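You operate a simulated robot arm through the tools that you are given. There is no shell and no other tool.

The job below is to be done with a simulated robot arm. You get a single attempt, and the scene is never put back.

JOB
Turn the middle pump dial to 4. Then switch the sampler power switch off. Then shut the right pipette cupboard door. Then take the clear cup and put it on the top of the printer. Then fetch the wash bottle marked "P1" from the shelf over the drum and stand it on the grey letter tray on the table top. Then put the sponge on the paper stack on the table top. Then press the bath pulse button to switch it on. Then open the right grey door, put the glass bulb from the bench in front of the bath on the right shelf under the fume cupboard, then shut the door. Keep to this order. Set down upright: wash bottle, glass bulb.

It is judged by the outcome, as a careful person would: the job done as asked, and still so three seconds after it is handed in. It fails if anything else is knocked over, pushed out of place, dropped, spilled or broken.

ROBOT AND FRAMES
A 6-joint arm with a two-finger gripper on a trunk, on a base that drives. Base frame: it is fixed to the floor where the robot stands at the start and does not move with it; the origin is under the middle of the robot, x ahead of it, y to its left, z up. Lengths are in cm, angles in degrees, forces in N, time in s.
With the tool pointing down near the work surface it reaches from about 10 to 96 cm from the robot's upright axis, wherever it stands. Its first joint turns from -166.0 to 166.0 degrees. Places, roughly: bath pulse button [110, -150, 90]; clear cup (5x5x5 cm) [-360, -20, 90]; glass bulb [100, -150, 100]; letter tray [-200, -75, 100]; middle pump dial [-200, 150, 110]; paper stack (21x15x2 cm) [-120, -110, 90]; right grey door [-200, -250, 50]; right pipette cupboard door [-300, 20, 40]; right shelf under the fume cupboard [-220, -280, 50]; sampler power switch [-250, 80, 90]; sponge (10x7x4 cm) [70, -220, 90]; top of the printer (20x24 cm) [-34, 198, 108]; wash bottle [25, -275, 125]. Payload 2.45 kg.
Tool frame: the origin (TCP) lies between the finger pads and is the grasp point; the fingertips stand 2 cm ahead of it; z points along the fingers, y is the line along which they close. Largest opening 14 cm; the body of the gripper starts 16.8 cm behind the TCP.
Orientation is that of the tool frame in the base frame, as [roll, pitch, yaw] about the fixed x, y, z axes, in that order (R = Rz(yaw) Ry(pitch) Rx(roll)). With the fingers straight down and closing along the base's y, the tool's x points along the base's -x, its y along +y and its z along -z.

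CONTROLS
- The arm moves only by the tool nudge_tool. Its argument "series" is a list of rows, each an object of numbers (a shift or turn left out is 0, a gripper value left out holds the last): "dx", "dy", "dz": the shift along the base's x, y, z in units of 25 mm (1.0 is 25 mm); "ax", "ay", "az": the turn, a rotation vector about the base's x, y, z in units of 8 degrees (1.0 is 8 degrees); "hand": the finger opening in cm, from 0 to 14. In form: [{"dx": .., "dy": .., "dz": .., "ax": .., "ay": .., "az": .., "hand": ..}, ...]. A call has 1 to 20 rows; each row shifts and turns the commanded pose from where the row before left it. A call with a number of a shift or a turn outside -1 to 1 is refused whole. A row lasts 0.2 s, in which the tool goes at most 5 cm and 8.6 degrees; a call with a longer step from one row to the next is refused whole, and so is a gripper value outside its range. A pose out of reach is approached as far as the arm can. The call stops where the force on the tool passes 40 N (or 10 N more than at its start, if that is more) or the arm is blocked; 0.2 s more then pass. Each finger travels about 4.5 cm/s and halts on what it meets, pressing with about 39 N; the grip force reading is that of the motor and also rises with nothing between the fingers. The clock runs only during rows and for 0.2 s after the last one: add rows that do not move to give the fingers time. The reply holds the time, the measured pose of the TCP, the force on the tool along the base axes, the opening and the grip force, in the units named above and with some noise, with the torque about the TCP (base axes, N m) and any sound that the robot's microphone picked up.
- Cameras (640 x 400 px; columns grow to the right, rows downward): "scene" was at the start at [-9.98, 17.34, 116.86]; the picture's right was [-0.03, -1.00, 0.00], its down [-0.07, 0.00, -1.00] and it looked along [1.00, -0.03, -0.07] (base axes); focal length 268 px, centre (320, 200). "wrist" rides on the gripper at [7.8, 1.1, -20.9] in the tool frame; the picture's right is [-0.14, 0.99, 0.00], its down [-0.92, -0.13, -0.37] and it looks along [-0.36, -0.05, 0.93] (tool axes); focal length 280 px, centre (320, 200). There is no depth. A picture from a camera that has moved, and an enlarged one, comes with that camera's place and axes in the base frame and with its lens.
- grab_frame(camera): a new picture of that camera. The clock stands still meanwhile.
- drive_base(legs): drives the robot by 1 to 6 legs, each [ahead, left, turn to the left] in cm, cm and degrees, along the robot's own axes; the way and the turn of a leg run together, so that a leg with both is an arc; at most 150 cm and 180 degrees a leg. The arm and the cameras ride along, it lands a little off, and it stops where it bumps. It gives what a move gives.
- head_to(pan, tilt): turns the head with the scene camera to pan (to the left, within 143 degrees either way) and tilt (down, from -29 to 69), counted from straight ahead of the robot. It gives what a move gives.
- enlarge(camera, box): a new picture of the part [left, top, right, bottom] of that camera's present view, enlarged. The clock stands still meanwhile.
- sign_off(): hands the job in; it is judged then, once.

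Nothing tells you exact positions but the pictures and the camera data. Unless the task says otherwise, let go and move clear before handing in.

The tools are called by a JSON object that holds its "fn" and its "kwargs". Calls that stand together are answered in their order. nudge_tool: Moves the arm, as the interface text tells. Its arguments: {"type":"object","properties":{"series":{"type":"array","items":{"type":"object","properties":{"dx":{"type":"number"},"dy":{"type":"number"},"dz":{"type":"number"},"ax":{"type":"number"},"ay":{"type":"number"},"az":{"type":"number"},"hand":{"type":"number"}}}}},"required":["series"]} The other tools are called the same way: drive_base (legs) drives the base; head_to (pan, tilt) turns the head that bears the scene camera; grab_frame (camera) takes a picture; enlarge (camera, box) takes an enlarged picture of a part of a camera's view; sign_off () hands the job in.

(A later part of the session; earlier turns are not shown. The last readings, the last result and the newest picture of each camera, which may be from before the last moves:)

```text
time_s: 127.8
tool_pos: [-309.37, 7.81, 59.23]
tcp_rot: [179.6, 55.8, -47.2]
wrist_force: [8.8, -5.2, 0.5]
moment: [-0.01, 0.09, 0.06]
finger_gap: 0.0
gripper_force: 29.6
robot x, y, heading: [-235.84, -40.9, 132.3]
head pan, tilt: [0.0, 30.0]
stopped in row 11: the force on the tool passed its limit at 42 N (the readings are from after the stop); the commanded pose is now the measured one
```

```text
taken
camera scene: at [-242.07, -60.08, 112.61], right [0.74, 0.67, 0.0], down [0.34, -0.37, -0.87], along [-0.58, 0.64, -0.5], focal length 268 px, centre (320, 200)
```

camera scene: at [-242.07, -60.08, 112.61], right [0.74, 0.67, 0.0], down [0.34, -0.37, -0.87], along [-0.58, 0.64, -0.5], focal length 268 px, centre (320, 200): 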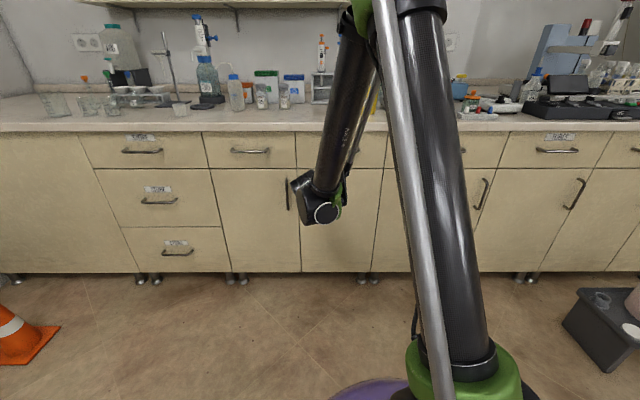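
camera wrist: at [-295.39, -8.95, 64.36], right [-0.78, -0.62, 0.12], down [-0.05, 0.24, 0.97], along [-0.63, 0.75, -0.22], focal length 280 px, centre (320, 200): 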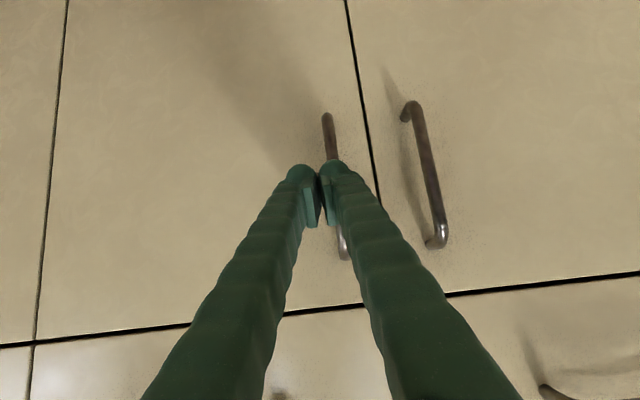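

Now the bottom line of the doors is even. I retreat and verify.

{"fn": "nudge_tool", "kwargs": {"series": [{"dx": 0.68, "dy": -0.73}, {"dx": 0.68, "dy": -0.73}, {"dx": 0.68, "dy": -0.73}, {"dx": 0.68, "dy": -0.73}, {"dx": 0.68, "dy": -0.73}, {"dx": 0.68, "dy": -0.73, "dz": 0.5}, {"dx": 0.68, "dy": -0.73, "dz": 1}, {"dz": 1}, {"dz": 1}, {"dz": 1}, {"dz": 1}, {"dz": 1}, {"dz": 1}, {"dz": 1}, {"dz": 1}, {"dz": 1}, {"dz": 1}, {"dz": 1}, {"dz": 1}, {}]}}

{"fn": "enlarge", "kwargs": {"camera": "scene", "box": [200, 120, 440, 290]}}

{"fn": "enlarge", "kwargs": {"camera": "scene", "box": [0, 40, 240, 150]}}

```text
time_s: 132.0
tool_pos: [-297.7, -5.05, 92.8]
tcp_rot: [179.6, 55.8, -47.2]
wrist_force: [-0.2, 0.0, 0.7]
moment: [0.02, 0.01, 0.02]
finger_gap: 0.0
gripper_force: 29.8
robot x, y, heading: [-235.86, -41.16, 132.3]
head pan, tilt: [0.0, 30.0]
```

```text
2.35 times, centred on (320, 205) of scene
camera zoom: at [-242.09, -60.07, 112.61], right [0.74, 0.67, 0.0], down [0.34, -0.37, -0.87], along [-0.58, 0.64, -0.5], focal length 629 px, centre (320, 188)
```

zoom: 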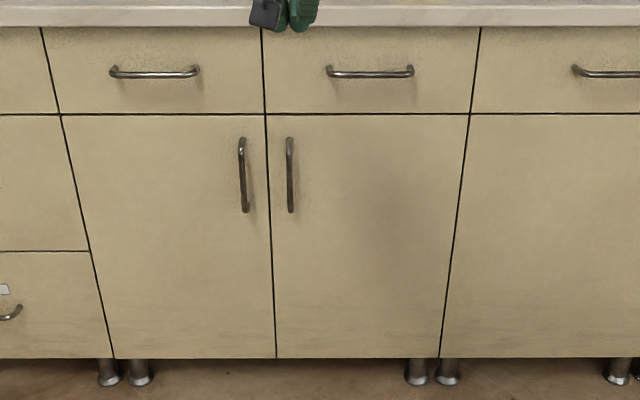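

```text
2.67 times, centred on (120, 95) of scene
camera zoom: at [-242.09, -60.07, 112.61], right [0.74, 0.67, 0.0], down [0.34, -0.37, -0.87], along [-0.58, 0.64, -0.5], focal length 713 px, centre (853, 480)
```

zoom: 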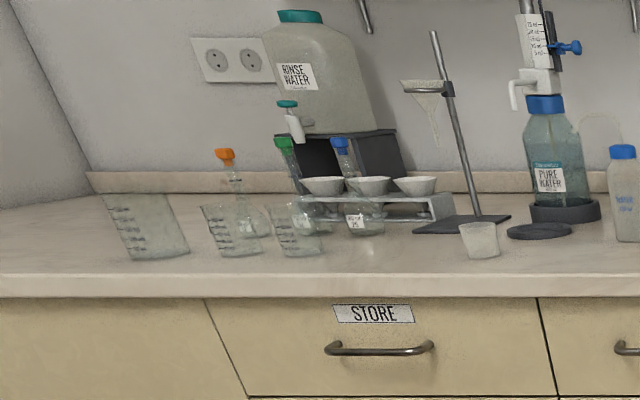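

The door is flush shut. Next the clear cup, which is the small plain cup in front of the ring stand near (-360,-16). I straighten the hand, retract, and drive there.

{"fn": "nudge_tool", "kwargs": {"series": [{"dz": 1}, {"dz": 1}, {"dz": 1}, {"dz": 1}, {"dz": 1, "ax": -0.733, "ay": -0.68}, {"dz": 1, "ax": -0.733, "ay": -0.68}, {"dz": 1, "ax": -0.733, "ay": -0.68}, {"dz": 1, "ax": -0.733, "ay": -0.68}, {"dz": 1, "ax": -0.733, "ay": -0.68}, {"dz": 1, "ax": -0.733, "ay": -0.68}, {"dz": 1, "ax": -0.733, "ay": -0.68}, {"dx": 0.68, "dy": -0.73, "dz": 1}, {"dx": 0.68, "dy": -0.73}, {"dx": 0.68, "dy": -0.73}, {"dx": 0.68, "dy": -0.73}, {"dx": 0.68, "dy": -0.73, "hand": 8}, {"dx": 0.68, "dy": -0.73}, {"dx": 0.68, "dy": -0.73}, {"dx": 0.68, "dy": -0.73}, {}]}}

{"fn": "drive_base", "kwargs": {"legs": [[0, 62, 0], [38, 0, 0.7]]}}

{"fn": "head_to", "kwargs": {"pan": 0, "tilt": 25}}

{"fn": "grab_frame", "kwargs": {"camera": "scene"}}

{"fn": "grab_frame", "kwargs": {"camera": "wrist"}}

```text
time_s: 136.2
tool_pos: [-284.01, -19.5, 122.59]
tcp_rot: [179.7, -0.1, -47.1]
wrist_force: [1.3, 0.8, 0.7]
moment: [0.01, -0.03, -0.03]
finger_gap: 8.02
gripper_force: 0.1
robot x, y, heading: [-235.67, -41.22, 132.2]
head pan, tilt: [0.0, 30.0]
```

```text
time_s: 141.6
tool_pos: [-355.23, -32.35, 122.69]
tcp_rot: [179.7, -0.2, -46.9]
wrist_force: [-0.4, -0.1, 0.4]
moment: [0.01, 0.02, 0.02]
finger_gap: 7.98
gripper_force: 0.0
robot x, y, heading: [-306.81, -53.54, 132.6]
head pan, tilt: [0.0, 30.0]
```

```text
time_s: 142.3
tool_pos: [-355.25, -32.39, 122.62]
tcp_rot: [179.7, -0.1, -46.9]
wrist_force: [0.3, 0.5, 0.7]
moment: [-0.04, -0.01, 0.03]
finger_gap: 8.0
gripper_force: 0.0
robot x, y, heading: [-306.97, -53.4, 132.5]
head pan, tilt: [0.0, 25.0]
```

```text
taken
camera scene: at [-313.26, -72.68, 113.41], right [0.74, 0.68, 0.0], down [0.29, -0.31, -0.91], along [-0.61, 0.67, -0.42], focal length 268 px, centre (320, 200)
```

scene: 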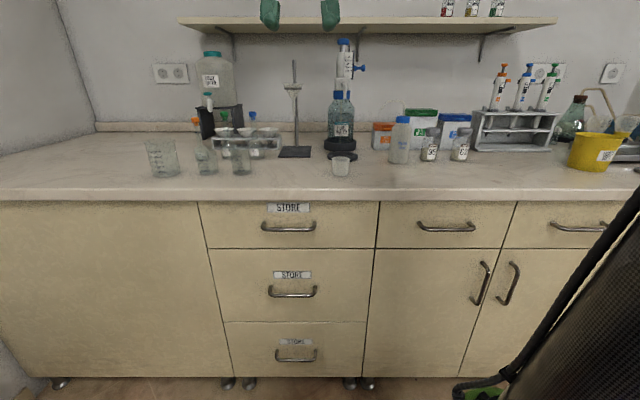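

```text
taken
camera wrist: at [-350.69, -38.86, 143.63], right [-0.82, -0.58, 0.01], down [-0.53, 0.76, 0.37], along [-0.22, 0.3, -0.93], focal length 280 px, centre (320, 200)
```

wrist: 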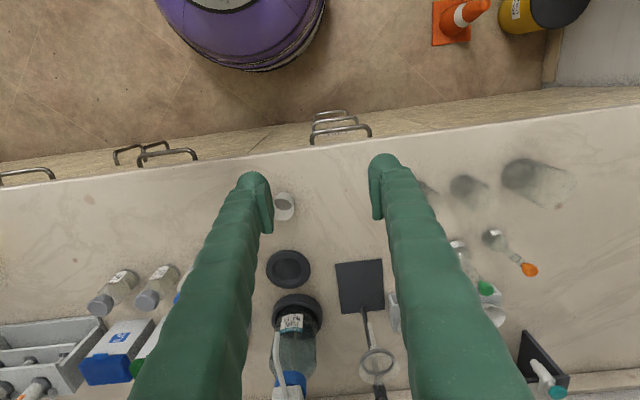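

The small clear cup is at about (-358,-16.5), rim near z=92. I move over it and lower partway for a check.

{"fn": "nudge_tool", "kwargs": {"series": [{"dx": -0.16, "dy": 0.9}, {"dx": -0.16, "dy": 0.9}, {"dx": -0.16, "dy": 0.9}, {"dx": -0.16, "dy": 0.9}, {"dx": -0.16, "dy": 0.9}, {"dx": -0.16, "dy": 0.9}, {"dx": -0.16, "dy": 0.96, "hand": 9}, {"dz": -1}, {"dz": -1}, {"dz": -1}, {"dz": -1}, {"dz": -1}, {"dz": -1}, {"dz": -1}, {}]}}

{"fn": "grab_frame", "kwargs": {"camera": "wrist"}}

{"fn": "grab_frame", "kwargs": {"camera": "scene"}}

```text
time_s: 145.5
tool_pos: [-358.0, -16.17, 105.18]
tcp_rot: [179.7, -0.2, -46.9]
wrist_force: [0.8, -0.1, -0.3]
moment: [0.01, -0.01, -0.02]
finger_gap: 8.98
gripper_force: 0.1
robot x, y, heading: [-307.25, -53.49, 132.9]
head pan, tilt: [0.0, 25.0]
```

```text
taken
camera wrist: at [-353.47, -22.8, 126.18], right [-0.82, -0.58, 0.01], down [-0.53, 0.76, 0.37], along [-0.22, 0.3, -0.93], focal length 280 px, centre (320, 200)
```

wrist: 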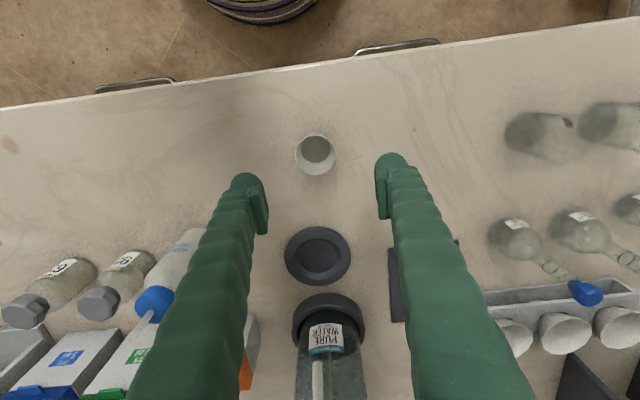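

```text
taken
camera scene: at [-313.26, -72.68, 113.41], right [0.74, 0.68, 0.0], down [0.29, -0.31, -0.91], along [-0.61, 0.67, -0.42], focal length 268 px, centre (320, 200)
```

scene: 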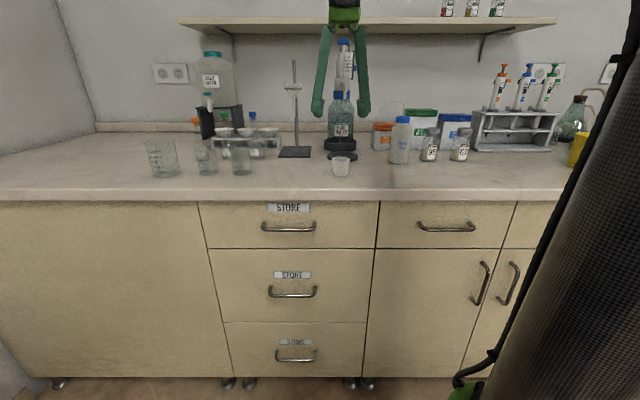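

{"fn": "nudge_tool", "kwargs": {"series": [{"dx": 0.15, "dy": -0.1, "dz": -1}, {"dz": -1}, {"dz": -1}, {"dz": -1}, {"dz": -1}, {"dz": -0.9}, {}]}}

{"fn": "enlarge", "kwargs": {"camera": "scene", "box": [280, 100, 400, 200]}}

{"fn": "grab_frame", "kwargs": {"camera": "wrist"}}

```text
time_s: 147.1
tool_pos: [-357.85, -16.62, 90.47]
tcp_rot: [179.6, -0.1, -47.0]
wrist_force: [-0.5, 0.7, 0.2]
moment: [0.0, 0.0, -0.02]
finger_gap: 9.0
gripper_force: 0.0
robot x, y, heading: [-307.01, -54.04, 132.6]
head pan, tilt: [0.0, 25.0]
```

```text
4.00 times, centred on (340, 150) of scene
camera zoom: at [-313.26, -72.68, 113.41], right [0.74, 0.68, 0.0], down [0.29, -0.31, -0.91], along [-0.61, 0.67, -0.42], focal length 1070 px, centre (240, 400)
```

zoom: 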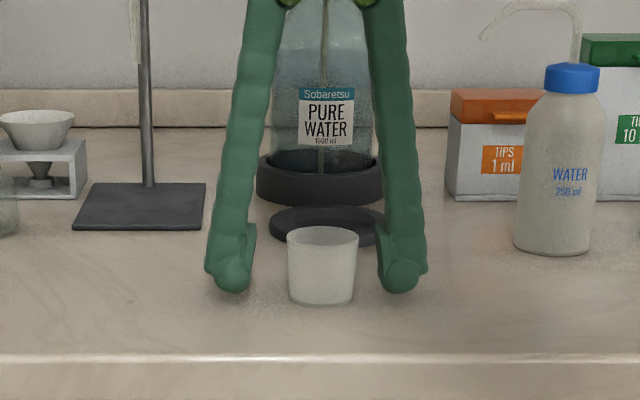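

```text
taken
camera wrist: at [-353.18, -23.15, 111.43], right [-0.82, -0.58, 0.01], down [-0.53, 0.76, 0.37], along [-0.22, 0.3, -0.93], focal length 280 px, centre (320, 200)
```

wrist: 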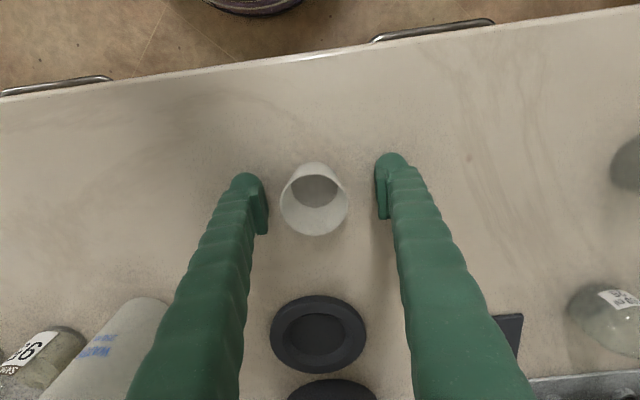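

Cup centred between the fingers. I close gently.

{"fn": "nudge_tool", "kwargs": {"series": [{"hand": 6.5}, {}, {}, {"hand": 5}, {}, {"hand": 4.4}, {}, {}]}}

{"fn": "enlarge", "kwargs": {"camera": "scene", "box": [280, 100, 400, 200]}}

```text
time_s: 148.9
tool_pos: [-357.72, -16.74, 90.56]
tcp_rot: [179.7, -0.1, -46.9]
wrist_force: [-0.4, 0.2, -0.5]
moment: [0.0, 0.0, 0.07]
finger_gap: 4.74
gripper_force: 39.0
robot x, y, heading: [-306.84, -53.72, 132.6]
head pan, tilt: [0.0, 25.0]
```

```text
4.00 times, centred on (340, 150) of scene
camera zoom: at [-313.26, -72.68, 113.41], right [0.74, 0.68, 0.0], down [0.29, -0.31, -0.91], along [-0.61, 0.67, -0.42], focal length 1070 px, centre (240, 400)
```

zoom: 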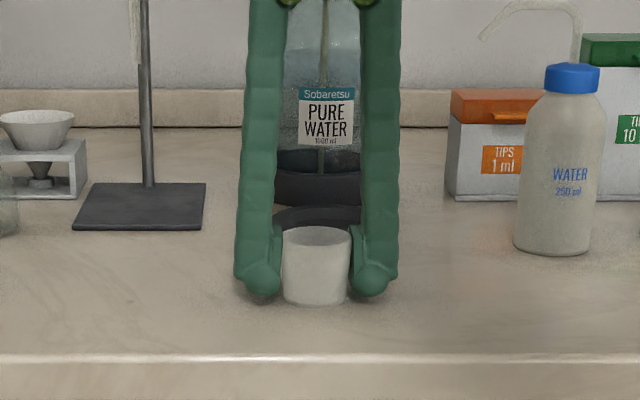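

Cup held. I lift it, retract, and drive it along the aisle to the printer by the computer.

{"fn": "nudge_tool", "kwargs": {"series": [{"dz": 0.4}, {"dz": 0.8}, {"dz": 1}, {"dz": 1}, {"dz": 1}, {"dz": 1}, {"dz": 1}, {"dz": 1}, {"dz": 1}, {"dz": 1}, {"dz": 1}, {"dx": 0.68, "dy": -0.73, "dz": 1}, {"dx": 0.68, "dy": -0.73}, {"dx": 0.68, "dy": -0.73}, {"dx": 0.68, "dy": -0.73}, {"dx": 0.68, "dy": -0.73}, {"dx": 0.68, "dy": -0.73}, {"dx": 0.68, "dy": -0.73}, {}]}}

{"fn": "grab_frame", "kwargs": {"camera": "wrist"}}

{"fn": "drive_base", "kwargs": {"legs": [[-39, 0, 0]]}}

{"fn": "head_to", "kwargs": {"pan": -100, "tilt": 20}}

{"fn": "grab_frame", "kwargs": {"camera": "scene"}}

```text
time_s: 152.9
tool_pos: [-345.81, -29.43, 118.6]
tcp_rot: [179.7, -0.1, -46.9]
wrist_force: [0.1, 0.6, -0.4]
moment: [0.0, -0.02, 0.04]
finger_gap: 4.7
gripper_force: 38.8
robot x, y, heading: [-307.12, -53.95, 132.5]
head pan, tilt: [0.0, 25.0]
```

```text
taken
camera wrist: at [-341.25, -35.94, 139.43], right [-0.82, -0.58, 0.01], down [-0.53, 0.76, 0.37], along [-0.22, 0.3, -0.93], focal length 280 px, centre (320, 200)
```

wrist: 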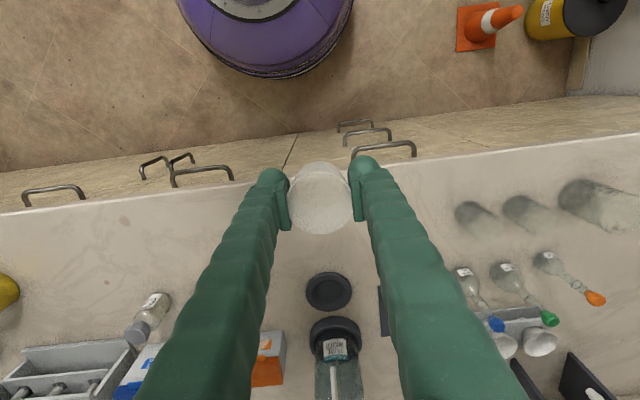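

```text
time_s: 155.3
tool_pos: [-319.4, -58.11, 118.46]
tcp_rot: [179.7, -0.1, -47.1]
wrist_force: [0.0, 0.5, -0.5]
moment: [-0.02, 0.01, 0.02]
finger_gap: 4.68
gripper_force: 38.9
robot x, y, heading: [-280.66, -82.44, 132.6]
head pan, tilt: [0.0, 25.0]
```

```text
time_s: 157.1
tool_pos: [-319.38, -58.04, 118.6]
tcp_rot: [179.7, -0.2, -47.0]
wrist_force: [1.1, -0.3, 0.7]
moment: [0.0, -0.02, 0.03]
finger_gap: 4.69
gripper_force: 38.7
robot x, y, heading: [-280.47, -82.69, 132.7]
head pan, tilt: [-100.0, 20.0]
```

```text
taken
camera scene: at [-272.79, -103.15, 114.22], right [0.54, -0.84, 0.0], down [-0.29, -0.18, -0.94], along [0.79, 0.51, -0.34], focal length 268 px, centre (320, 200)
```

scene: 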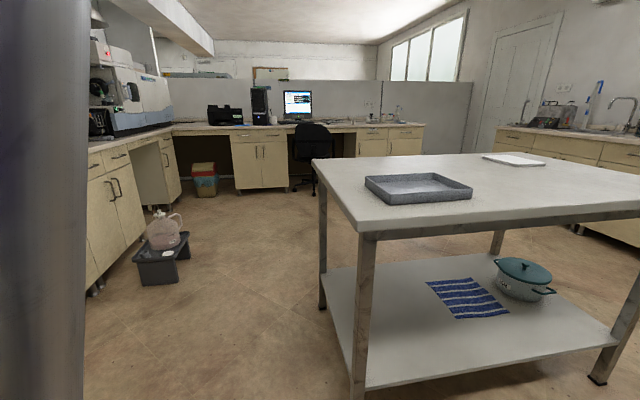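

The way back along the aisle is clear. I drive to the computer corner, turn to face that bench and look at the printer.

{"fn": "drive_base", "kwargs": {"legs": [[0, -147, 0], [0, -140, 0], [0, 0, -90]]}}

{"fn": "head_to", "kwargs": {"pan": 15, "tilt": 15}}

{"fn": "grab_frame", "kwargs": {"camera": "scene"}}

```text
time_s: 174.7
tool_pos: [-43.04, 144.76, 118.34]
tcp_rot: [179.8, -0.1, -137.6]
wrist_force: [-0.2, -0.4, 0.0]
moment: [0.02, 0.01, 0.0]
finger_gap: 4.61
gripper_force: 38.8
robot x, y, heading: [-67.82, 105.72, 41.8]
head pan, tilt: [-100.0, 20.0]
```

```text
time_s: 176.6
tool_pos: [-43.04, 144.67, 118.48]
tcp_rot: [179.7, -0.1, -137.7]
wrist_force: [-0.1, -0.7, -0.3]
moment: [-0.01, -0.01, 0.01]
finger_gap: 4.64
gripper_force: 39.1
robot x, y, heading: [-68.1, 106.19, 42.0]
head pan, tilt: [15.0, 15.0]
```

```text
taken
camera scene: at [-88.68, 114.27, 115.03], right [0.84, -0.54, 0.0], down [-0.14, -0.22, -0.97], along [0.53, 0.81, -0.26], focal length 268 px, centre (320, 200)
```

scene: 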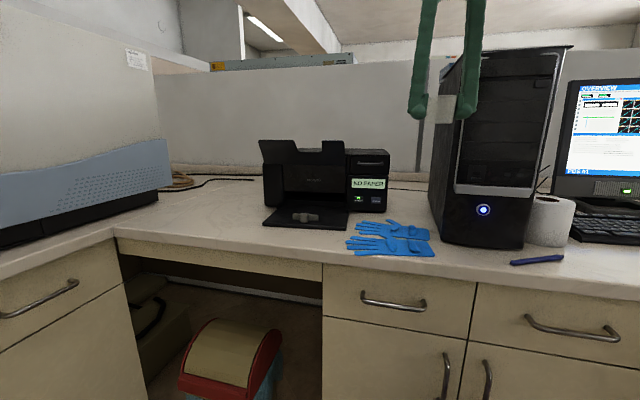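

The black "NO PAPER" printer stands at the corner. I move opposite it and look down on its top.

{"fn": "drive_base", "kwargs": {"legs": [[6, 38, 0]]}}

{"fn": "head_to", "kwargs": {"pan": 5, "tilt": 15}}

{"fn": "grab_frame", "kwargs": {"camera": "scene"}}

{"fn": "grab_frame", "kwargs": {"camera": "wrist"}}

```text
time_s: 179.0
tool_pos: [-63.82, 177.0, 118.44]
tcp_rot: [179.7, 0.0, -137.7]
wrist_force: [0.4, 1.0, -0.5]
moment: [0.02, 0.01, -0.02]
finger_gap: 4.63
gripper_force: 38.8
robot x, y, heading: [-88.79, 138.15, 41.8]
head pan, tilt: [15.0, 15.0]
```

```text
time_s: 179.7
tool_pos: [-63.77, 176.83, 118.45]
tcp_rot: [179.7, -0.1, -137.7]
wrist_force: [-0.3, -0.4, -0.6]
moment: [0.05, 0.05, -0.01]
finger_gap: 4.6
gripper_force: 39.1
robot x, y, heading: [-88.49, 138.3, 42.0]
head pan, tilt: [5.0, 15.0]
```

```text
taken
camera scene: at [-108.17, 145.58, 115.03], right [0.73, -0.68, 0.0], down [-0.18, -0.19, -0.97], along [0.66, 0.71, -0.26], focal length 268 px, centre (320, 200)
```

scene: 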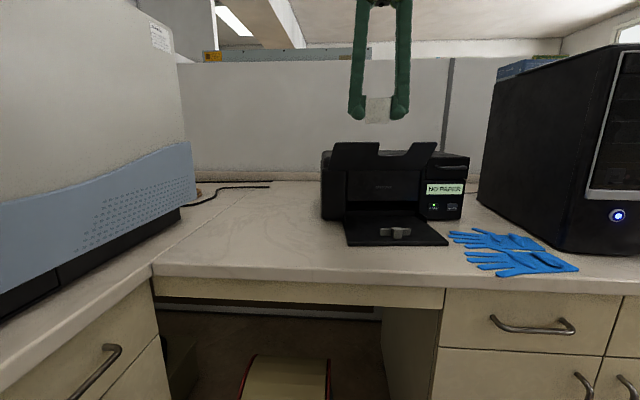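

```text
taken
camera wrist: at [-70.19, 172.23, 139.43], right [-0.57, 0.82, 0.01], down [0.77, 0.52, 0.37], along [0.3, 0.21, -0.93], focal length 280 px, centre (320, 200)
```

wrist: 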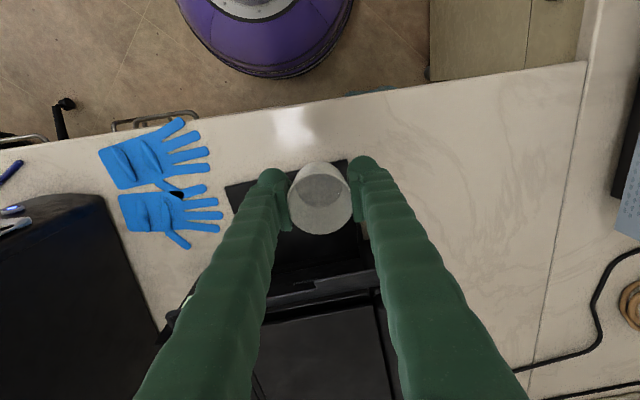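

{"fn": "nudge_tool", "kwargs": {"series": [{"dz": 1}, {"dz": 1}, {"dz": 1}, {"dx": 0.74, "dy": 0.67}, {"dx": 0.74, "dy": 0.67}, {"dx": 0.74, "dy": 0.67}, {"dx": 0.74, "dy": 0.67}, {"dx": 0.74, "dy": 0.67}, {"dx": 0.74, "dy": 0.67}, {}]}}

{"fn": "grab_frame", "kwargs": {"camera": "wrist"}}

{"fn": "enlarge", "kwargs": {"camera": "scene", "box": [290, 80, 490, 260]}}

```text
time_s: 181.9
tool_pos: [-52.52, 187.03, 126.03]
tcp_rot: [179.7, -0.1, -137.6]
wrist_force: [-0.4, -0.1, 0.4]
moment: [0.01, -0.03, -0.01]
finger_gap: 4.64
gripper_force: 39.2
robot x, y, heading: [-88.59, 138.16, 41.7]
head pan, tilt: [5.0, 15.0]
```

```text
taken
camera wrist: at [-58.95, 182.36, 147.01], right [-0.56, 0.83, 0.01], down [0.77, 0.52, 0.37], along [0.3, 0.21, -0.93], focal length 280 px, centre (320, 200)
```

wrist: 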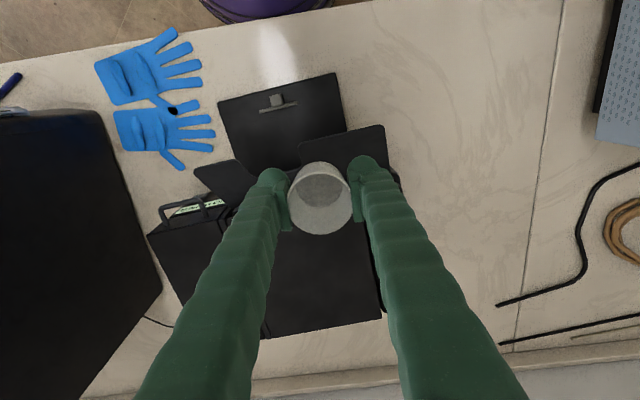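

```text
2.22 times, centred on (390, 170) of scene
camera zoom: at [-108.16, 145.58, 115.03], right [0.73, -0.68, 0.0], down [-0.18, -0.19, -0.97], along [0.66, 0.7, -0.26], focal length 594 px, centre (164, 267)
```

zoom: 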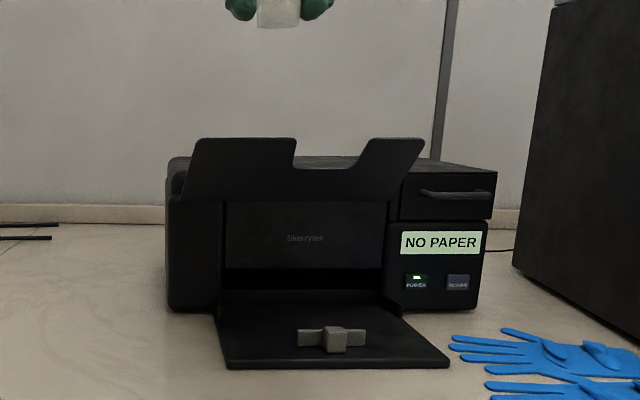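

The flat black lid is centred near (-35,197), z≈108. I carry the cup over it and lower it gently.

{"fn": "nudge_tool", "kwargs": {"series": [{"dx": 0.875, "dy": 0.515}, {"dx": 0.875, "dy": 0.515}, {"dx": 0.875, "dy": 0.515}, {"dx": 0.875, "dy": 0.515}, {"dx": 0.875, "dy": 0.515}, {"dx": 0.875, "dy": 0.515}, {"dx": 0.875, "dy": 0.515}, {"dx": 0.875, "dy": 0.515}, {"dz": -1}, {"dz": -1}, {"dz": -1}, {"dz": -1}, {}]}}

{"fn": "grab_frame", "kwargs": {"camera": "wrist"}}

{"fn": "enlarge", "kwargs": {"camera": "scene", "box": [290, 80, 490, 260]}}

```text
time_s: 184.7
tool_pos: [-35.06, 197.4, 115.83]
tcp_rot: [179.7, -0.1, -137.7]
wrist_force: [0.7, -0.1, -0.3]
moment: [0.02, 0.01, 0.02]
finger_gap: 4.63
gripper_force: 39.2
robot x, y, heading: [-88.78, 138.22, 42.0]
head pan, tilt: [5.0, 15.0]
```

```text
taken
camera wrist: at [-41.58, 192.74, 136.84], right [-0.57, 0.82, 0.01], down [0.77, 0.52, 0.37], along [0.3, 0.21, -0.93], focal length 280 px, centre (320, 200)
```

wrist: 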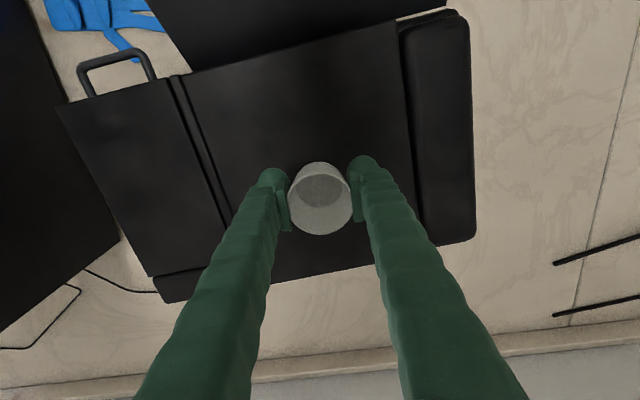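

```text
2.22 times, centred on (390, 170) of scene
camera zoom: at [-108.15, 145.59, 115.03], right [0.73, -0.68, 0.0], down [-0.18, -0.19, -0.97], along [0.66, 0.7, -0.26], focal length 594 px, centre (164, 267)
```

zoom: 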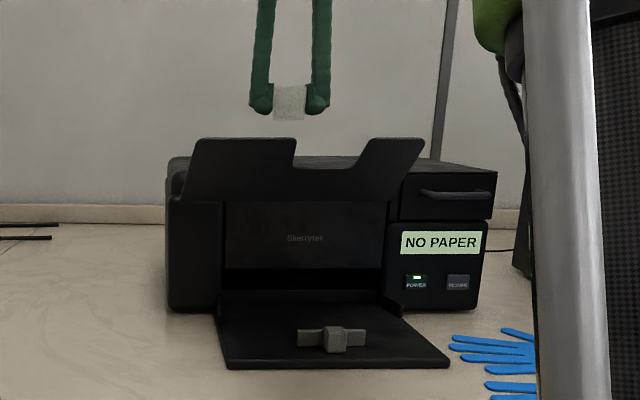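

{"fn": "nudge_tool", "kwargs": {"series": [{"dz": -0.4}, {"dz": -0.4}, {"dz": -0.3}, {}]}}

{"fn": "nudge_tool", "kwargs": {"series": [{"dz": -0.12}, {}]}}

{"fn": "nudge_tool", "kwargs": {"series": [{"dz": -0.12}, {}]}}

{"fn": "nudge_tool", "kwargs": {"series": [{"dz": -0.12}, {}]}}

{"fn": "enlarge", "kwargs": {"camera": "scene", "box": [290, 80, 490, 260]}}

```text
time_s: 185.7
tool_pos: [-35.13, 197.37, 113.16]
tcp_rot: [179.8, -0.1, -137.7]
wrist_force: [-0.1, 0.3, 0.8]
moment: [0.0, 0.02, 0.0]
finger_gap: 4.65
gripper_force: 39.2
robot x, y, heading: [-88.38, 138.35, 41.9]
head pan, tilt: [5.0, 15.0]
```

```text
time_s: 186.3
tool_pos: [-35.18, 197.39, 112.99]
tcp_rot: [179.8, -0.1, -137.7]
wrist_force: [-0.2, -0.2, -0.1]
moment: [0.01, -0.02, 0.03]
finger_gap: 4.62
gripper_force: 39.1
robot x, y, heading: [-88.39, 138.48, 41.9]
head pan, tilt: [5.0, 15.0]
```

```text
time_s: 186.9
tool_pos: [-35.08, 197.35, 112.65]
tcp_rot: [179.8, -0.1, -137.7]
wrist_force: [-0.1, 0.3, -0.2]
moment: [0.03, 0.01, 0.04]
finger_gap: 4.64
gripper_force: 39.5
robot x, y, heading: [-88.32, 138.06, 41.9]
head pan, tilt: [5.0, 15.0]
```

```text
time_s: 187.5
tool_pos: [-35.06, 197.28, 112.28]
tcp_rot: [179.7, -0.1, -137.7]
wrist_force: [0.5, -0.1, 0.0]
moment: [0.01, 0.0, 0.01]
finger_gap: 4.63
gripper_force: 38.7
robot x, y, heading: [-88.62, 138.11, 41.9]
head pan, tilt: [5.0, 15.0]
```

```text
2.22 times, centred on (390, 170) of scene
camera zoom: at [-108.15, 145.59, 115.03], right [0.73, -0.68, 0.0], down [-0.18, -0.19, -0.97], along [0.66, 0.7, -0.26], focal length 594 px, centre (164, 267)
```

zoom: 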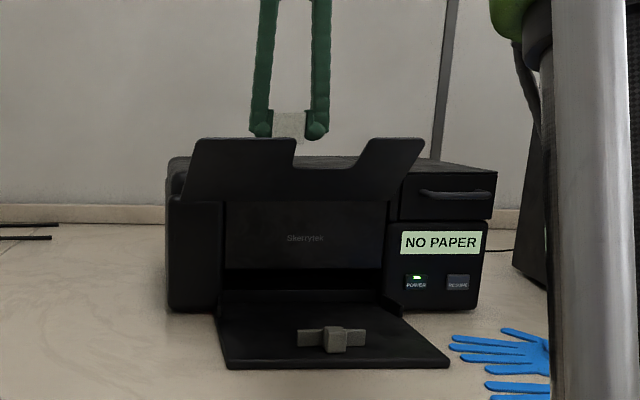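

{"fn": "nudge_tool", "kwargs": {"series": [{"dz": -0.2}, {"dz": -0.2}, {"dz": -0.2}, {}]}}

{"fn": "nudge_tool", "kwargs": {"series": [{"dz": -0.12}, {}]}}

{"fn": "nudge_tool", "kwargs": {"series": [{"dz": -0.12}, {}]}}

{"fn": "enlarge", "kwargs": {"camera": "scene", "box": [330, 100, 450, 190]}}

```text
time_s: 188.5
tool_pos: [-35.08, 197.23, 110.87]
tcp_rot: [179.6, -0.2, -137.7]
wrist_force: [-0.7, -0.2, -0.4]
moment: [-0.01, 0.0, 0.03]
finger_gap: 4.62
gripper_force: 39.2
robot x, y, heading: [-88.5, 138.55, 42.1]
head pan, tilt: [5.0, 15.0]
```

```text
time_s: 189.1
tool_pos: [-35.13, 197.29, 110.57]
tcp_rot: [179.7, -0.1, -137.7]
wrist_force: [0.2, 0.1, -0.2]
moment: [-0.01, 0.02, 0.02]
finger_gap: 4.65
gripper_force: 39.0
robot x, y, heading: [-88.47, 138.46, 41.7]
head pan, tilt: [5.0, 15.0]
```

```text
time_s: 189.7
tool_pos: [-35.07, 197.31, 110.2]
tcp_rot: [179.7, -0.2, -137.7]
wrist_force: [0.5, -0.4, 0.5]
moment: [-0.02, -0.01, -0.01]
finger_gap: 4.61
gripper_force: 39.1
robot x, y, heading: [-88.49, 138.45, 41.7]
head pan, tilt: [5.0, 15.0]
```

```text
4.44 times, centred on (390, 145) of scene
camera zoom: at [-108.15, 145.59, 115.03], right [0.73, -0.68, 0.0], down [-0.18, -0.19, -0.97], along [0.66, 0.7, -0.26], focal length 1189 px, centre (9, 444)
```

zoom: 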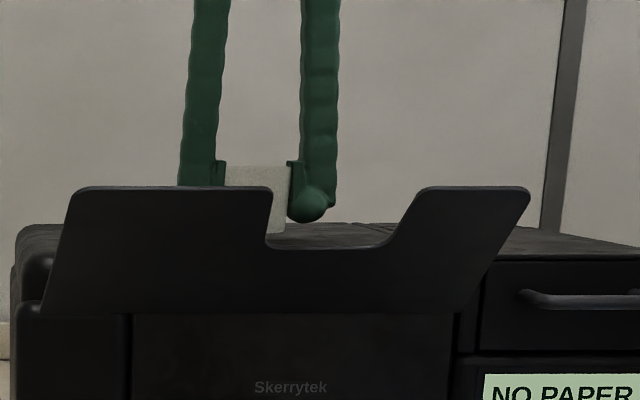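

{"fn": "nudge_tool", "kwargs": {"series": [{"dz": -0.08}, {}]}}

{"fn": "nudge_tool", "kwargs": {"series": [{"dz": -0.08}, {}]}}

{"fn": "nudge_tool", "kwargs": {"series": [{"dz": -0.08}, {}]}}

{"fn": "enlarge", "kwargs": {"camera": "scene", "box": [330, 100, 450, 190]}}

```text
time_s: 190.3
tool_pos: [-35.1, 197.36, 110.22]
tcp_rot: [179.7, 0.0, -137.7]
wrist_force: [0.3, -0.2, -0.2]
moment: [0.0, 0.01, -0.01]
finger_gap: 4.61
gripper_force: 38.8
robot x, y, heading: [-88.69, 138.21, 41.7]
head pan, tilt: [5.0, 15.0]
```

```text
time_s: 190.9
tool_pos: [-35.08, 197.4, 109.81]
tcp_rot: [179.7, -0.1, -137.8]
wrist_force: [0.6, 0.6, 0.8]
moment: [-0.01, -0.04, 0.02]
finger_gap: 4.62
gripper_force: 39.3
robot x, y, heading: [-88.96, 138.46, 41.9]
head pan, tilt: [5.0, 15.0]
```

```text
time_s: 191.5
tool_pos: [-35.17, 197.16, 109.65]
tcp_rot: [179.7, -0.1, -137.6]
wrist_force: [5.5, 4.2, 37.4]
moment: [0.07, -0.05, -0.03]
finger_gap: 4.62
gripper_force: 38.9
robot x, y, heading: [-88.58, 137.7, 42.0]
head pan, tilt: [5.0, 15.0]
```

```text
4.44 times, centred on (390, 145) of scene
camera zoom: at [-108.2, 145.52, 115.03], right [0.73, -0.68, 0.0], down [-0.18, -0.19, -0.97], along [0.66, 0.71, -0.26], focal length 1189 px, centre (9, 444)
```

zoom: 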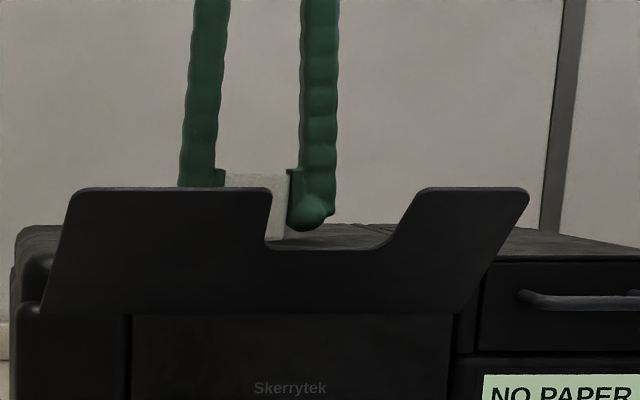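

The cup has touched down. I ease off slightly, open and rise.

{"fn": "nudge_tool", "kwargs": {"series": [{"dz": 0.05}, {"hand": 5.2}, {"hand": 6.5}, {"hand": 8}, {}, {"dz": 0.5}, {"dz": 1}, {"dz": 1}, {"dz": 1}, {"dz": 1}, {}]}}

{"fn": "grab_frame", "kwargs": {"camera": "wrist"}}

{"fn": "enlarge", "kwargs": {"camera": "scene", "box": [330, 100, 450, 190]}}

```text
time_s: 193.9
tool_pos: [-35.26, 197.3, 121.14]
tcp_rot: [179.8, -0.1, -137.8]
wrist_force: [-0.2, 0.6, -0.7]
moment: [0.02, -0.01, -0.01]
finger_gap: 7.97
gripper_force: 0.0
robot x, y, heading: [-88.58, 138.38, 42.0]
head pan, tilt: [5.0, 15.0]
```

```text
taken
camera wrist: at [-41.59, 192.64, 142.0], right [-0.56, 0.83, 0.01], down [0.77, 0.52, 0.37], along [0.3, 0.21, -0.93], focal length 280 px, centre (320, 200)
```

wrist: 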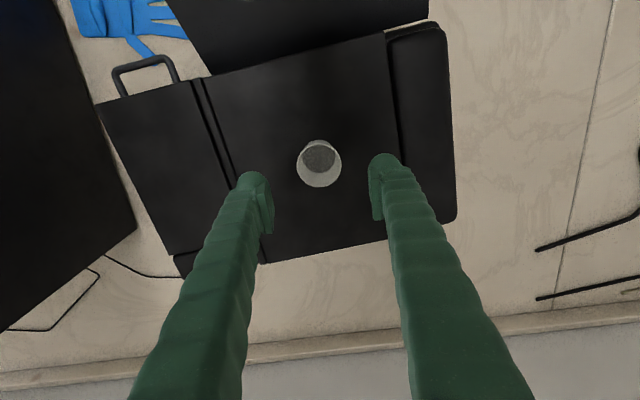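

```text
4.44 times, centred on (390, 145) of scene
camera zoom: at [-108.15, 145.58, 115.03], right [0.73, -0.68, 0.0], down [-0.18, -0.19, -0.97], along [0.66, 0.7, -0.26], focal length 1189 px, centre (9, 444)
```

zoom: 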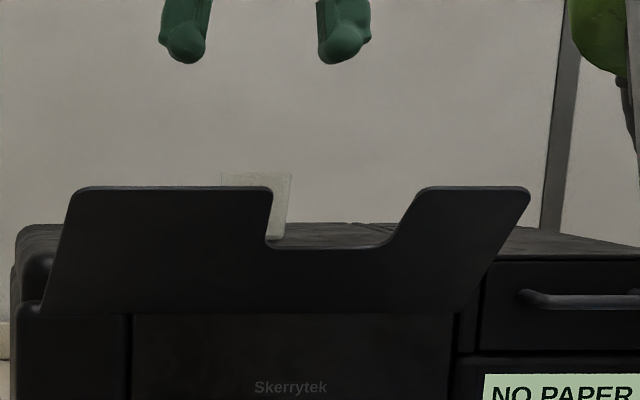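

The cup stands on the printer. Next the wash bottle: I retract and drive across the room to the sink side, where the shelf over the drum is.

{"fn": "nudge_tool", "kwargs": {"series": [{"dz": 1}, {"dx": -0.74, "dy": -0.67}, {"dx": -0.74, "dy": -0.67}, {"dx": -0.74, "dy": -0.67}, {"dx": -0.74, "dy": -0.67}, {"dx": -0.74, "dy": -0.67}, {"dx": -0.74, "dy": -0.67}, {"dx": -0.74, "dy": -0.67}, {"dx": -0.74, "dy": -0.67}, {"dx": -0.74, "dy": -0.67}, {"dx": -0.74, "dy": -0.67}, {"dx": -0.74, "dy": -0.67}, {"dx": -0.74, "dy": -0.67}, {}]}}

{"fn": "drive_base", "kwargs": {"legs": [[-25, 0, 0], [0, 0, -89], [100, -40, 0], [61, -24, 0], [90, -40, 0]]}}

{"fn": "head_to", "kwargs": {"pan": -35, "tilt": 12}}

{"fn": "grab_frame", "kwargs": {"camera": "scene"}}

```text
time_s: 196.9
tool_pos: [-57.34, 177.16, 123.63]
tcp_rot: [179.7, -0.1, -137.7]
wrist_force: [0.1, 0.6, 0.0]
moment: [0.0, 0.02, 0.02]
finger_gap: 7.98
gripper_force: 0.0
robot x, y, heading: [-88.53, 137.9, 41.9]
head pan, tilt: [5.0, 15.0]
```

```text
time_s: 215.6
tool_pos: [28.95, -162.73, 123.64]
tcp_rot: [179.7, -0.1, 133.3]
wrist_force: [-0.1, 0.4, 0.1]
moment: [0.0, -0.04, 0.02]
finger_gap: 7.97
gripper_force: 0.0
robot x, y, heading: [-10.6, -131.91, -47.1]
head pan, tilt: [5.0, 15.0]
```

```text
time_s: 216.7
tool_pos: [29.08, -162.67, 123.61]
tcp_rot: [179.7, -0.1, 133.3]
wrist_force: [0.5, -0.1, 0.7]
moment: [0.0, 0.03, 0.0]
finger_gap: 7.99
gripper_force: 0.0
robot x, y, heading: [-10.2, -132.02, -47.4]
head pan, tilt: [-35.0, 12.0]
```

```text
taken
camera scene: at [-9.37, -115.26, 115.52], right [-0.99, -0.14, 0.0], down [-0.03, 0.21, -0.98], along [0.14, -0.97, -0.21], focal length 268 px, centre (320, 200)
```

scene: 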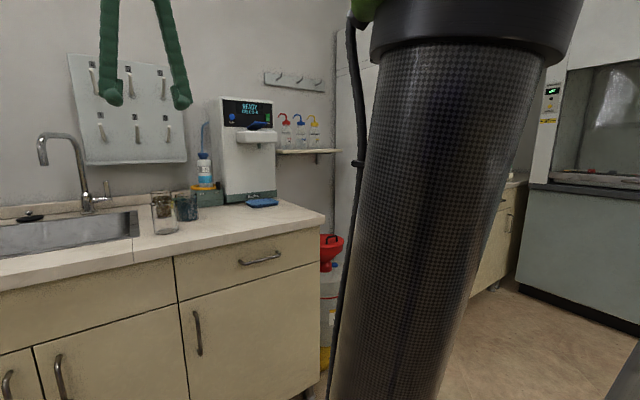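

{"fn": "enlarge", "kwargs": {"camera": "scene", "box": [180, 60, 350, 220]}}

{"fn": "drive_base", "kwargs": {"legs": [[0, -65, 0]]}}

{"fn": "head_to", "kwargs": {"pan": 0, "tilt": 12}}

{"fn": "grab_frame", "kwargs": {"camera": "scene"}}

```text
2.50 times, centred on (265, 140) of scene
camera zoom: at [-9.37, -115.26, 115.52], right [-0.99, -0.14, 0.0], down [-0.03, 0.21, -0.98], along [0.14, -0.97, -0.21], focal length 669 px, centre (458, 350)
```

zoom: 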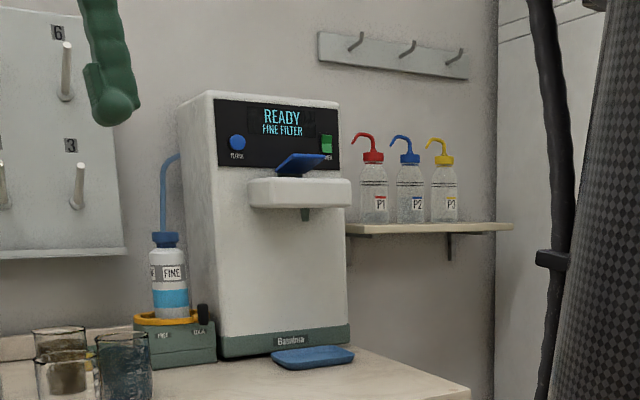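

```text
time_s: 220.3
tool_pos: [-18.17, -206.72, 123.7]
tcp_rot: [179.7, -0.1, 133.8]
wrist_force: [0.6, -0.1, -0.5]
moment: [0.01, 0.0, 0.01]
finger_gap: 7.99
gripper_force: 0.1
robot x, y, heading: [-57.6, -176.57, -47.0]
head pan, tilt: [-35.0, 12.0]
```

```text
time_s: 221.3
tool_pos: [-18.24, -206.67, 123.65]
tcp_rot: [179.7, -0.1, 133.7]
wrist_force: [-0.9, -0.2, 0.8]
moment: [-0.01, 0.0, 0.0]
finger_gap: 7.98
gripper_force: 0.0
robot x, y, heading: [-57.84, -176.27, -46.7]
head pan, tilt: [0.0, 12.0]
```

```text
taken
camera scene: at [-51.85, -157.17, 115.52], right [-0.73, -0.69, 0.0], down [-0.14, 0.15, -0.98], along [0.67, -0.71, -0.21], focal length 268 px, centre (320, 200)
```

scene: 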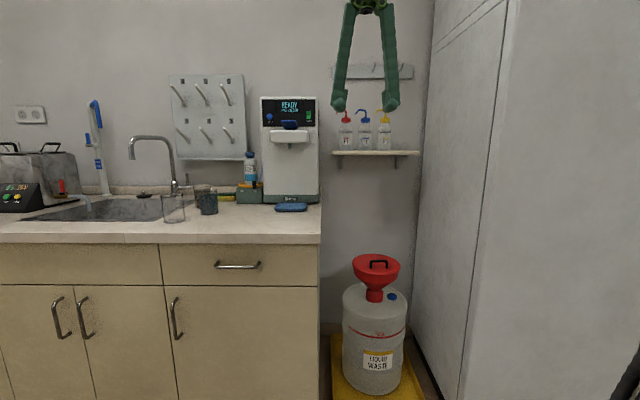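

P1 is the red-capped bottle at the left of the shelf, around (31,-265), cap near z=126. I'll point the hand level toward the wall so I can take it by the cap, well clear of its neighbours.

{"fn": "nudge_tool", "kwargs": {"series": [{"dx": 0.68, "dy": -0.733}, {"dx": 0.68, "dy": -0.733}, {"dx": 0.68, "dy": -0.733}, {"dx": 0.68, "dy": -0.733}, {"dx": 0.68, "dy": -0.733}, {"dx": 0.68, "dy": -0.733}, {"dx": 0.68, "dy": -0.733}, {"dx": 0.68, "dy": -0.733}, {"dx": 0.68, "dy": -0.733}, {"dx": 0.68, "dy": -0.733}, {"dx": 0.68, "dy": -0.733}, {"dx": 0.68, "dy": -0.733}, {}]}}

{"fn": "nudge_tool", "kwargs": {"series": [{"ax": -0.733, "ay": -0.68}, {"ax": -0.733, "ay": -0.68}, {"ax": -0.733, "ay": -0.68}, {"ax": -0.733, "ay": -0.68}, {"ax": -0.733, "ay": -0.68}, {"ax": -0.733, "ay": -0.68}, {"ax": -0.733, "ay": -0.68}, {"ax": -0.733, "ay": -0.68}, {"ax": -0.733, "ay": -0.68}, {"ax": -0.733, "ay": -0.68}, {"ax": -0.733, "ay": -0.68}, {"dx": -0.88, "dy": -0.82}, {}]}}

{"fn": "grab_frame", "kwargs": {"camera": "wrist"}}

{"fn": "grab_frame", "kwargs": {"camera": "scene"}}

```text
time_s: 224.1
tool_pos: [2.28, -228.65, 123.5]
tcp_rot: [179.6, 0.0, 133.9]
wrist_force: [0.0, 0.1, 0.6]
moment: [-0.01, -0.02, 0.0]
finger_gap: 8.01
gripper_force: 0.0
robot x, y, heading: [-57.73, -176.05, -46.6]
head pan, tilt: [0.0, 12.0]
```

```text
time_s: 226.9
tool_pos: [0.15, -230.61, 123.66]
tcp_rot: [-158.3, 87.7, 154.8]
wrist_force: [0.5, 0.5, 0.7]
moment: [-0.05, 0.01, 0.02]
finger_gap: 7.97
gripper_force: 0.0
robot x, y, heading: [-57.5, -176.54, -46.7]
head pan, tilt: [0.0, 12.0]
```

```text
taken
camera wrist: at [-13.76, -214.69, 116.69], right [0.73, 0.68, 0.12], down [-0.31, 0.16, 0.94], along [0.61, -0.72, 0.33], focal length 280 px, centre (320, 200)
```

wrist: 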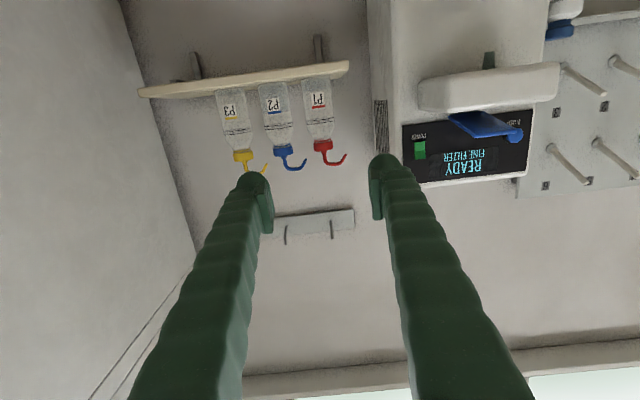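

```text
taken
camera scene: at [-51.85, -157.16, 115.52], right [-0.73, -0.69, 0.0], down [-0.14, 0.15, -0.98], along [0.67, -0.71, -0.21], focal length 268 px, centre (320, 200)
```

scene: 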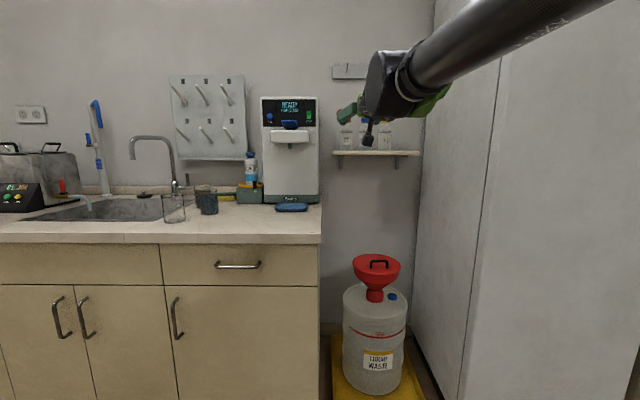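

{"fn": "enlarge", "kwargs": {"camera": "wrist", "box": [200, 60, 380, 190]}}

```text
3.08 times, centred on (290, 125) of wrist
camera zoom: at [-13.76, -214.69, 116.69], right [0.73, 0.68, 0.12], down [-0.31, 0.16, 0.94], along [0.61, -0.72, 0.33], focal length 863 px, centre (412, 431)
```

zoom: 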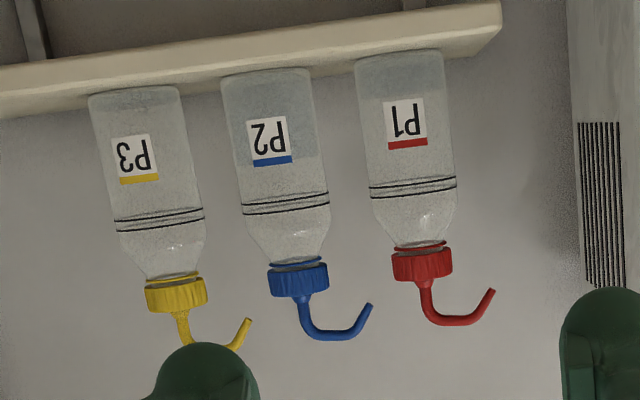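

P1's cap is about 4.7 cm wide at z≈127, with wide gaps to its neighbours at that height. I drive ahead 28 cm, then check alignment.

{"fn": "drive_base", "kwargs": {"legs": [[28, 0, 0]]}}

{"fn": "nudge_tool", "kwargs": {"series": [{"dz": 1}, {"dz": 0.1}, {}]}}

{"fn": "grab_frame", "kwargs": {"camera": "wrist"}}

```text
time_s: 228.8
tool_pos: [19.28, -250.84, 123.81]
tcp_rot: [-158.2, 87.7, 155.1]
wrist_force: [-0.1, -0.2, -0.7]
moment: [-0.01, 0.0, 0.01]
finger_gap: 8.0
gripper_force: 0.0
robot x, y, heading: [-38.5, -196.88, -46.8]
head pan, tilt: [0.0, 12.0]
```

```text
time_s: 229.7
tool_pos: [19.24, -250.9, 126.62]
tcp_rot: [-158.2, 87.6, 155.0]
wrist_force: [0.2, 0.6, -0.3]
moment: [0.02, -0.01, -0.02]
finger_gap: 7.97
gripper_force: 0.1
robot x, y, heading: [-38.59, -196.53, -46.8]
head pan, tilt: [0.0, 12.0]
```

```text
taken
camera wrist: at [5.46, -234.88, 119.47], right [0.73, 0.68, 0.12], down [-0.31, 0.17, 0.94], along [0.61, -0.72, 0.33], focal length 280 px, centre (320, 200)
```

wrist: 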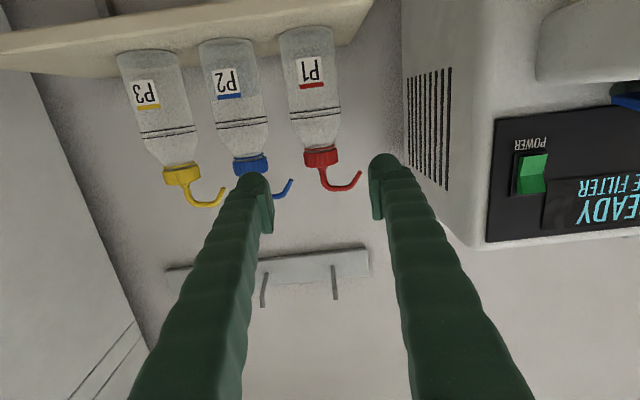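

{"fn": "nudge_tool", "kwargs": {"series": [{"dz": -0.34, "hand": 7}, {"dx": 0.68, "dy": -0.733}, {"dx": 0.68, "dy": -0.733}, {"dx": 0.68, "dy": -0.733}, {"dx": 0.68, "dy": -0.733}, {"dx": 0.34, "dy": -0.366}, {}]}}

{"fn": "grab_frame", "kwargs": {"camera": "wrist"}}

{"fn": "enlarge", "kwargs": {"camera": "scene", "box": [310, 60, 440, 180]}}

```text
time_s: 231.2
tool_pos: [26.77, -259.35, 125.59]
tcp_rot: [-158.5, 87.7, 154.8]
wrist_force: [-0.3, 0.2, -0.1]
moment: [-0.03, -0.01, 0.04]
finger_gap: 7.0
gripper_force: 0.1
robot x, y, heading: [-38.54, -196.27, -46.8]
head pan, tilt: [0.0, 12.0]
```

```text
taken
camera wrist: at [12.96, -243.33, 118.6], right [0.73, 0.68, 0.12], down [-0.31, 0.16, 0.94], along [0.61, -0.72, 0.33], focal length 280 px, centre (320, 200)
```

wrist: 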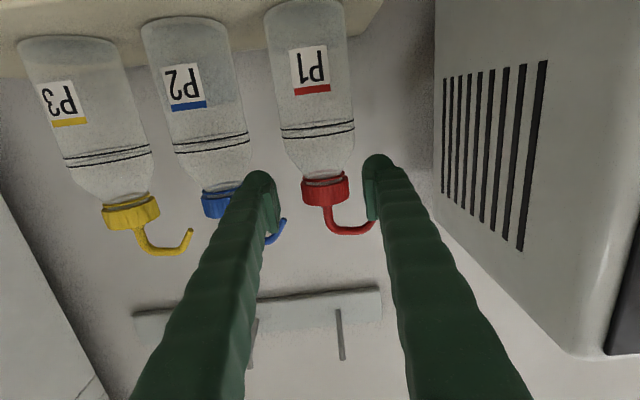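

```text
3.33 times, centred on (375, 120) of scene
camera zoom: at [-32.75, -177.42, 115.52], right [-0.73, -0.69, 0.0], down [-0.14, 0.15, -0.98], along [0.67, -0.71, -0.21], focal length 892 px, centre (137, 467)
```

zoom: 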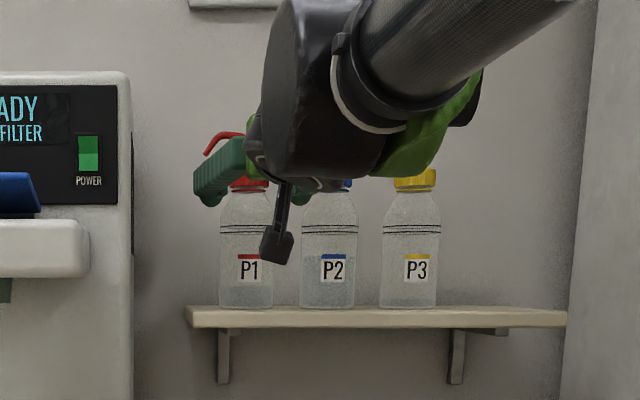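

{"fn": "nudge_tool", "kwargs": {"series": [{"dx": 0.6, "dy": -0.647}, {"dx": 0.6, "dy": -0.647}, {"dx": 0.6, "dy": -0.647}, {}]}}

{"fn": "grab_frame", "kwargs": {"camera": "wrist"}}

```text
time_s: 232.2
tool_pos: [31.44, -263.89, 125.5]
tcp_rot: [-158.3, 87.7, 154.9]
wrist_force: [-0.5, 0.1, 0.1]
moment: [0.02, -0.03, 0.01]
finger_gap: 7.0
gripper_force: 0.0
robot x, y, heading: [-38.72, -196.61, -46.7]
head pan, tilt: [0.0, 12.0]
```

```text
taken
camera wrist: at [17.61, -247.99, 118.48], right [0.73, 0.68, 0.12], down [-0.31, 0.16, 0.94], along [0.61, -0.72, 0.33], focal length 280 px, centre (320, 200)
```

wrist: 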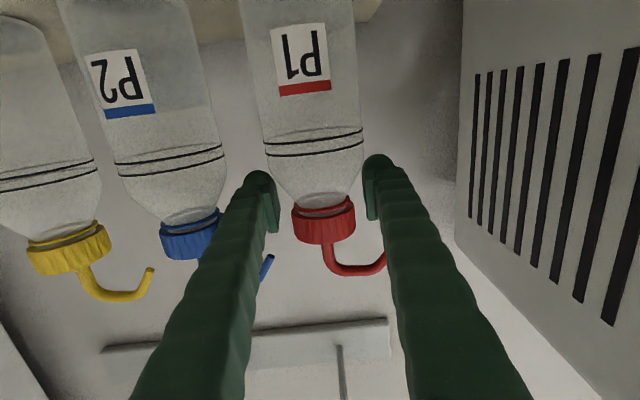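

{"fn": "nudge_tool", "kwargs": {"series": [{"dz": 0.6}, {}]}}

{"fn": "grab_frame", "kwargs": {"camera": "wrist"}}

```text
time_s: 232.8
tool_pos: [31.39, -264.02, 126.99]
tcp_rot: [-158.9, 87.7, 154.5]
wrist_force: [0.1, 0.3, -1.0]
moment: [0.0, -0.07, -0.01]
finger_gap: 7.0
gripper_force: 0.0
robot x, y, heading: [-38.85, -196.46, -46.6]
head pan, tilt: [0.0, 12.0]
```

```text
taken
camera wrist: at [17.53, -248.04, 120.05], right [0.73, 0.68, 0.12], down [-0.31, 0.16, 0.94], along [0.61, -0.72, 0.33], focal length 280 px, centre (320, 200)
```

wrist: 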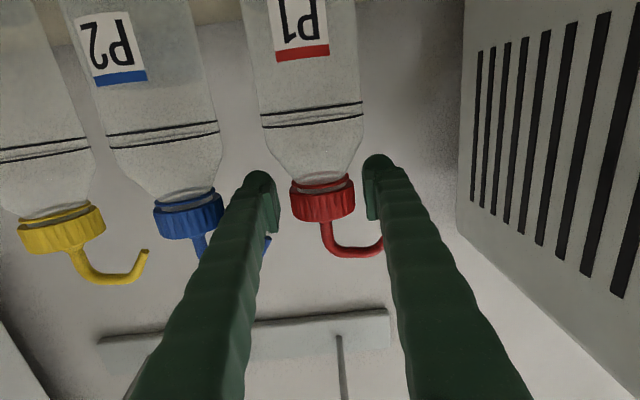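

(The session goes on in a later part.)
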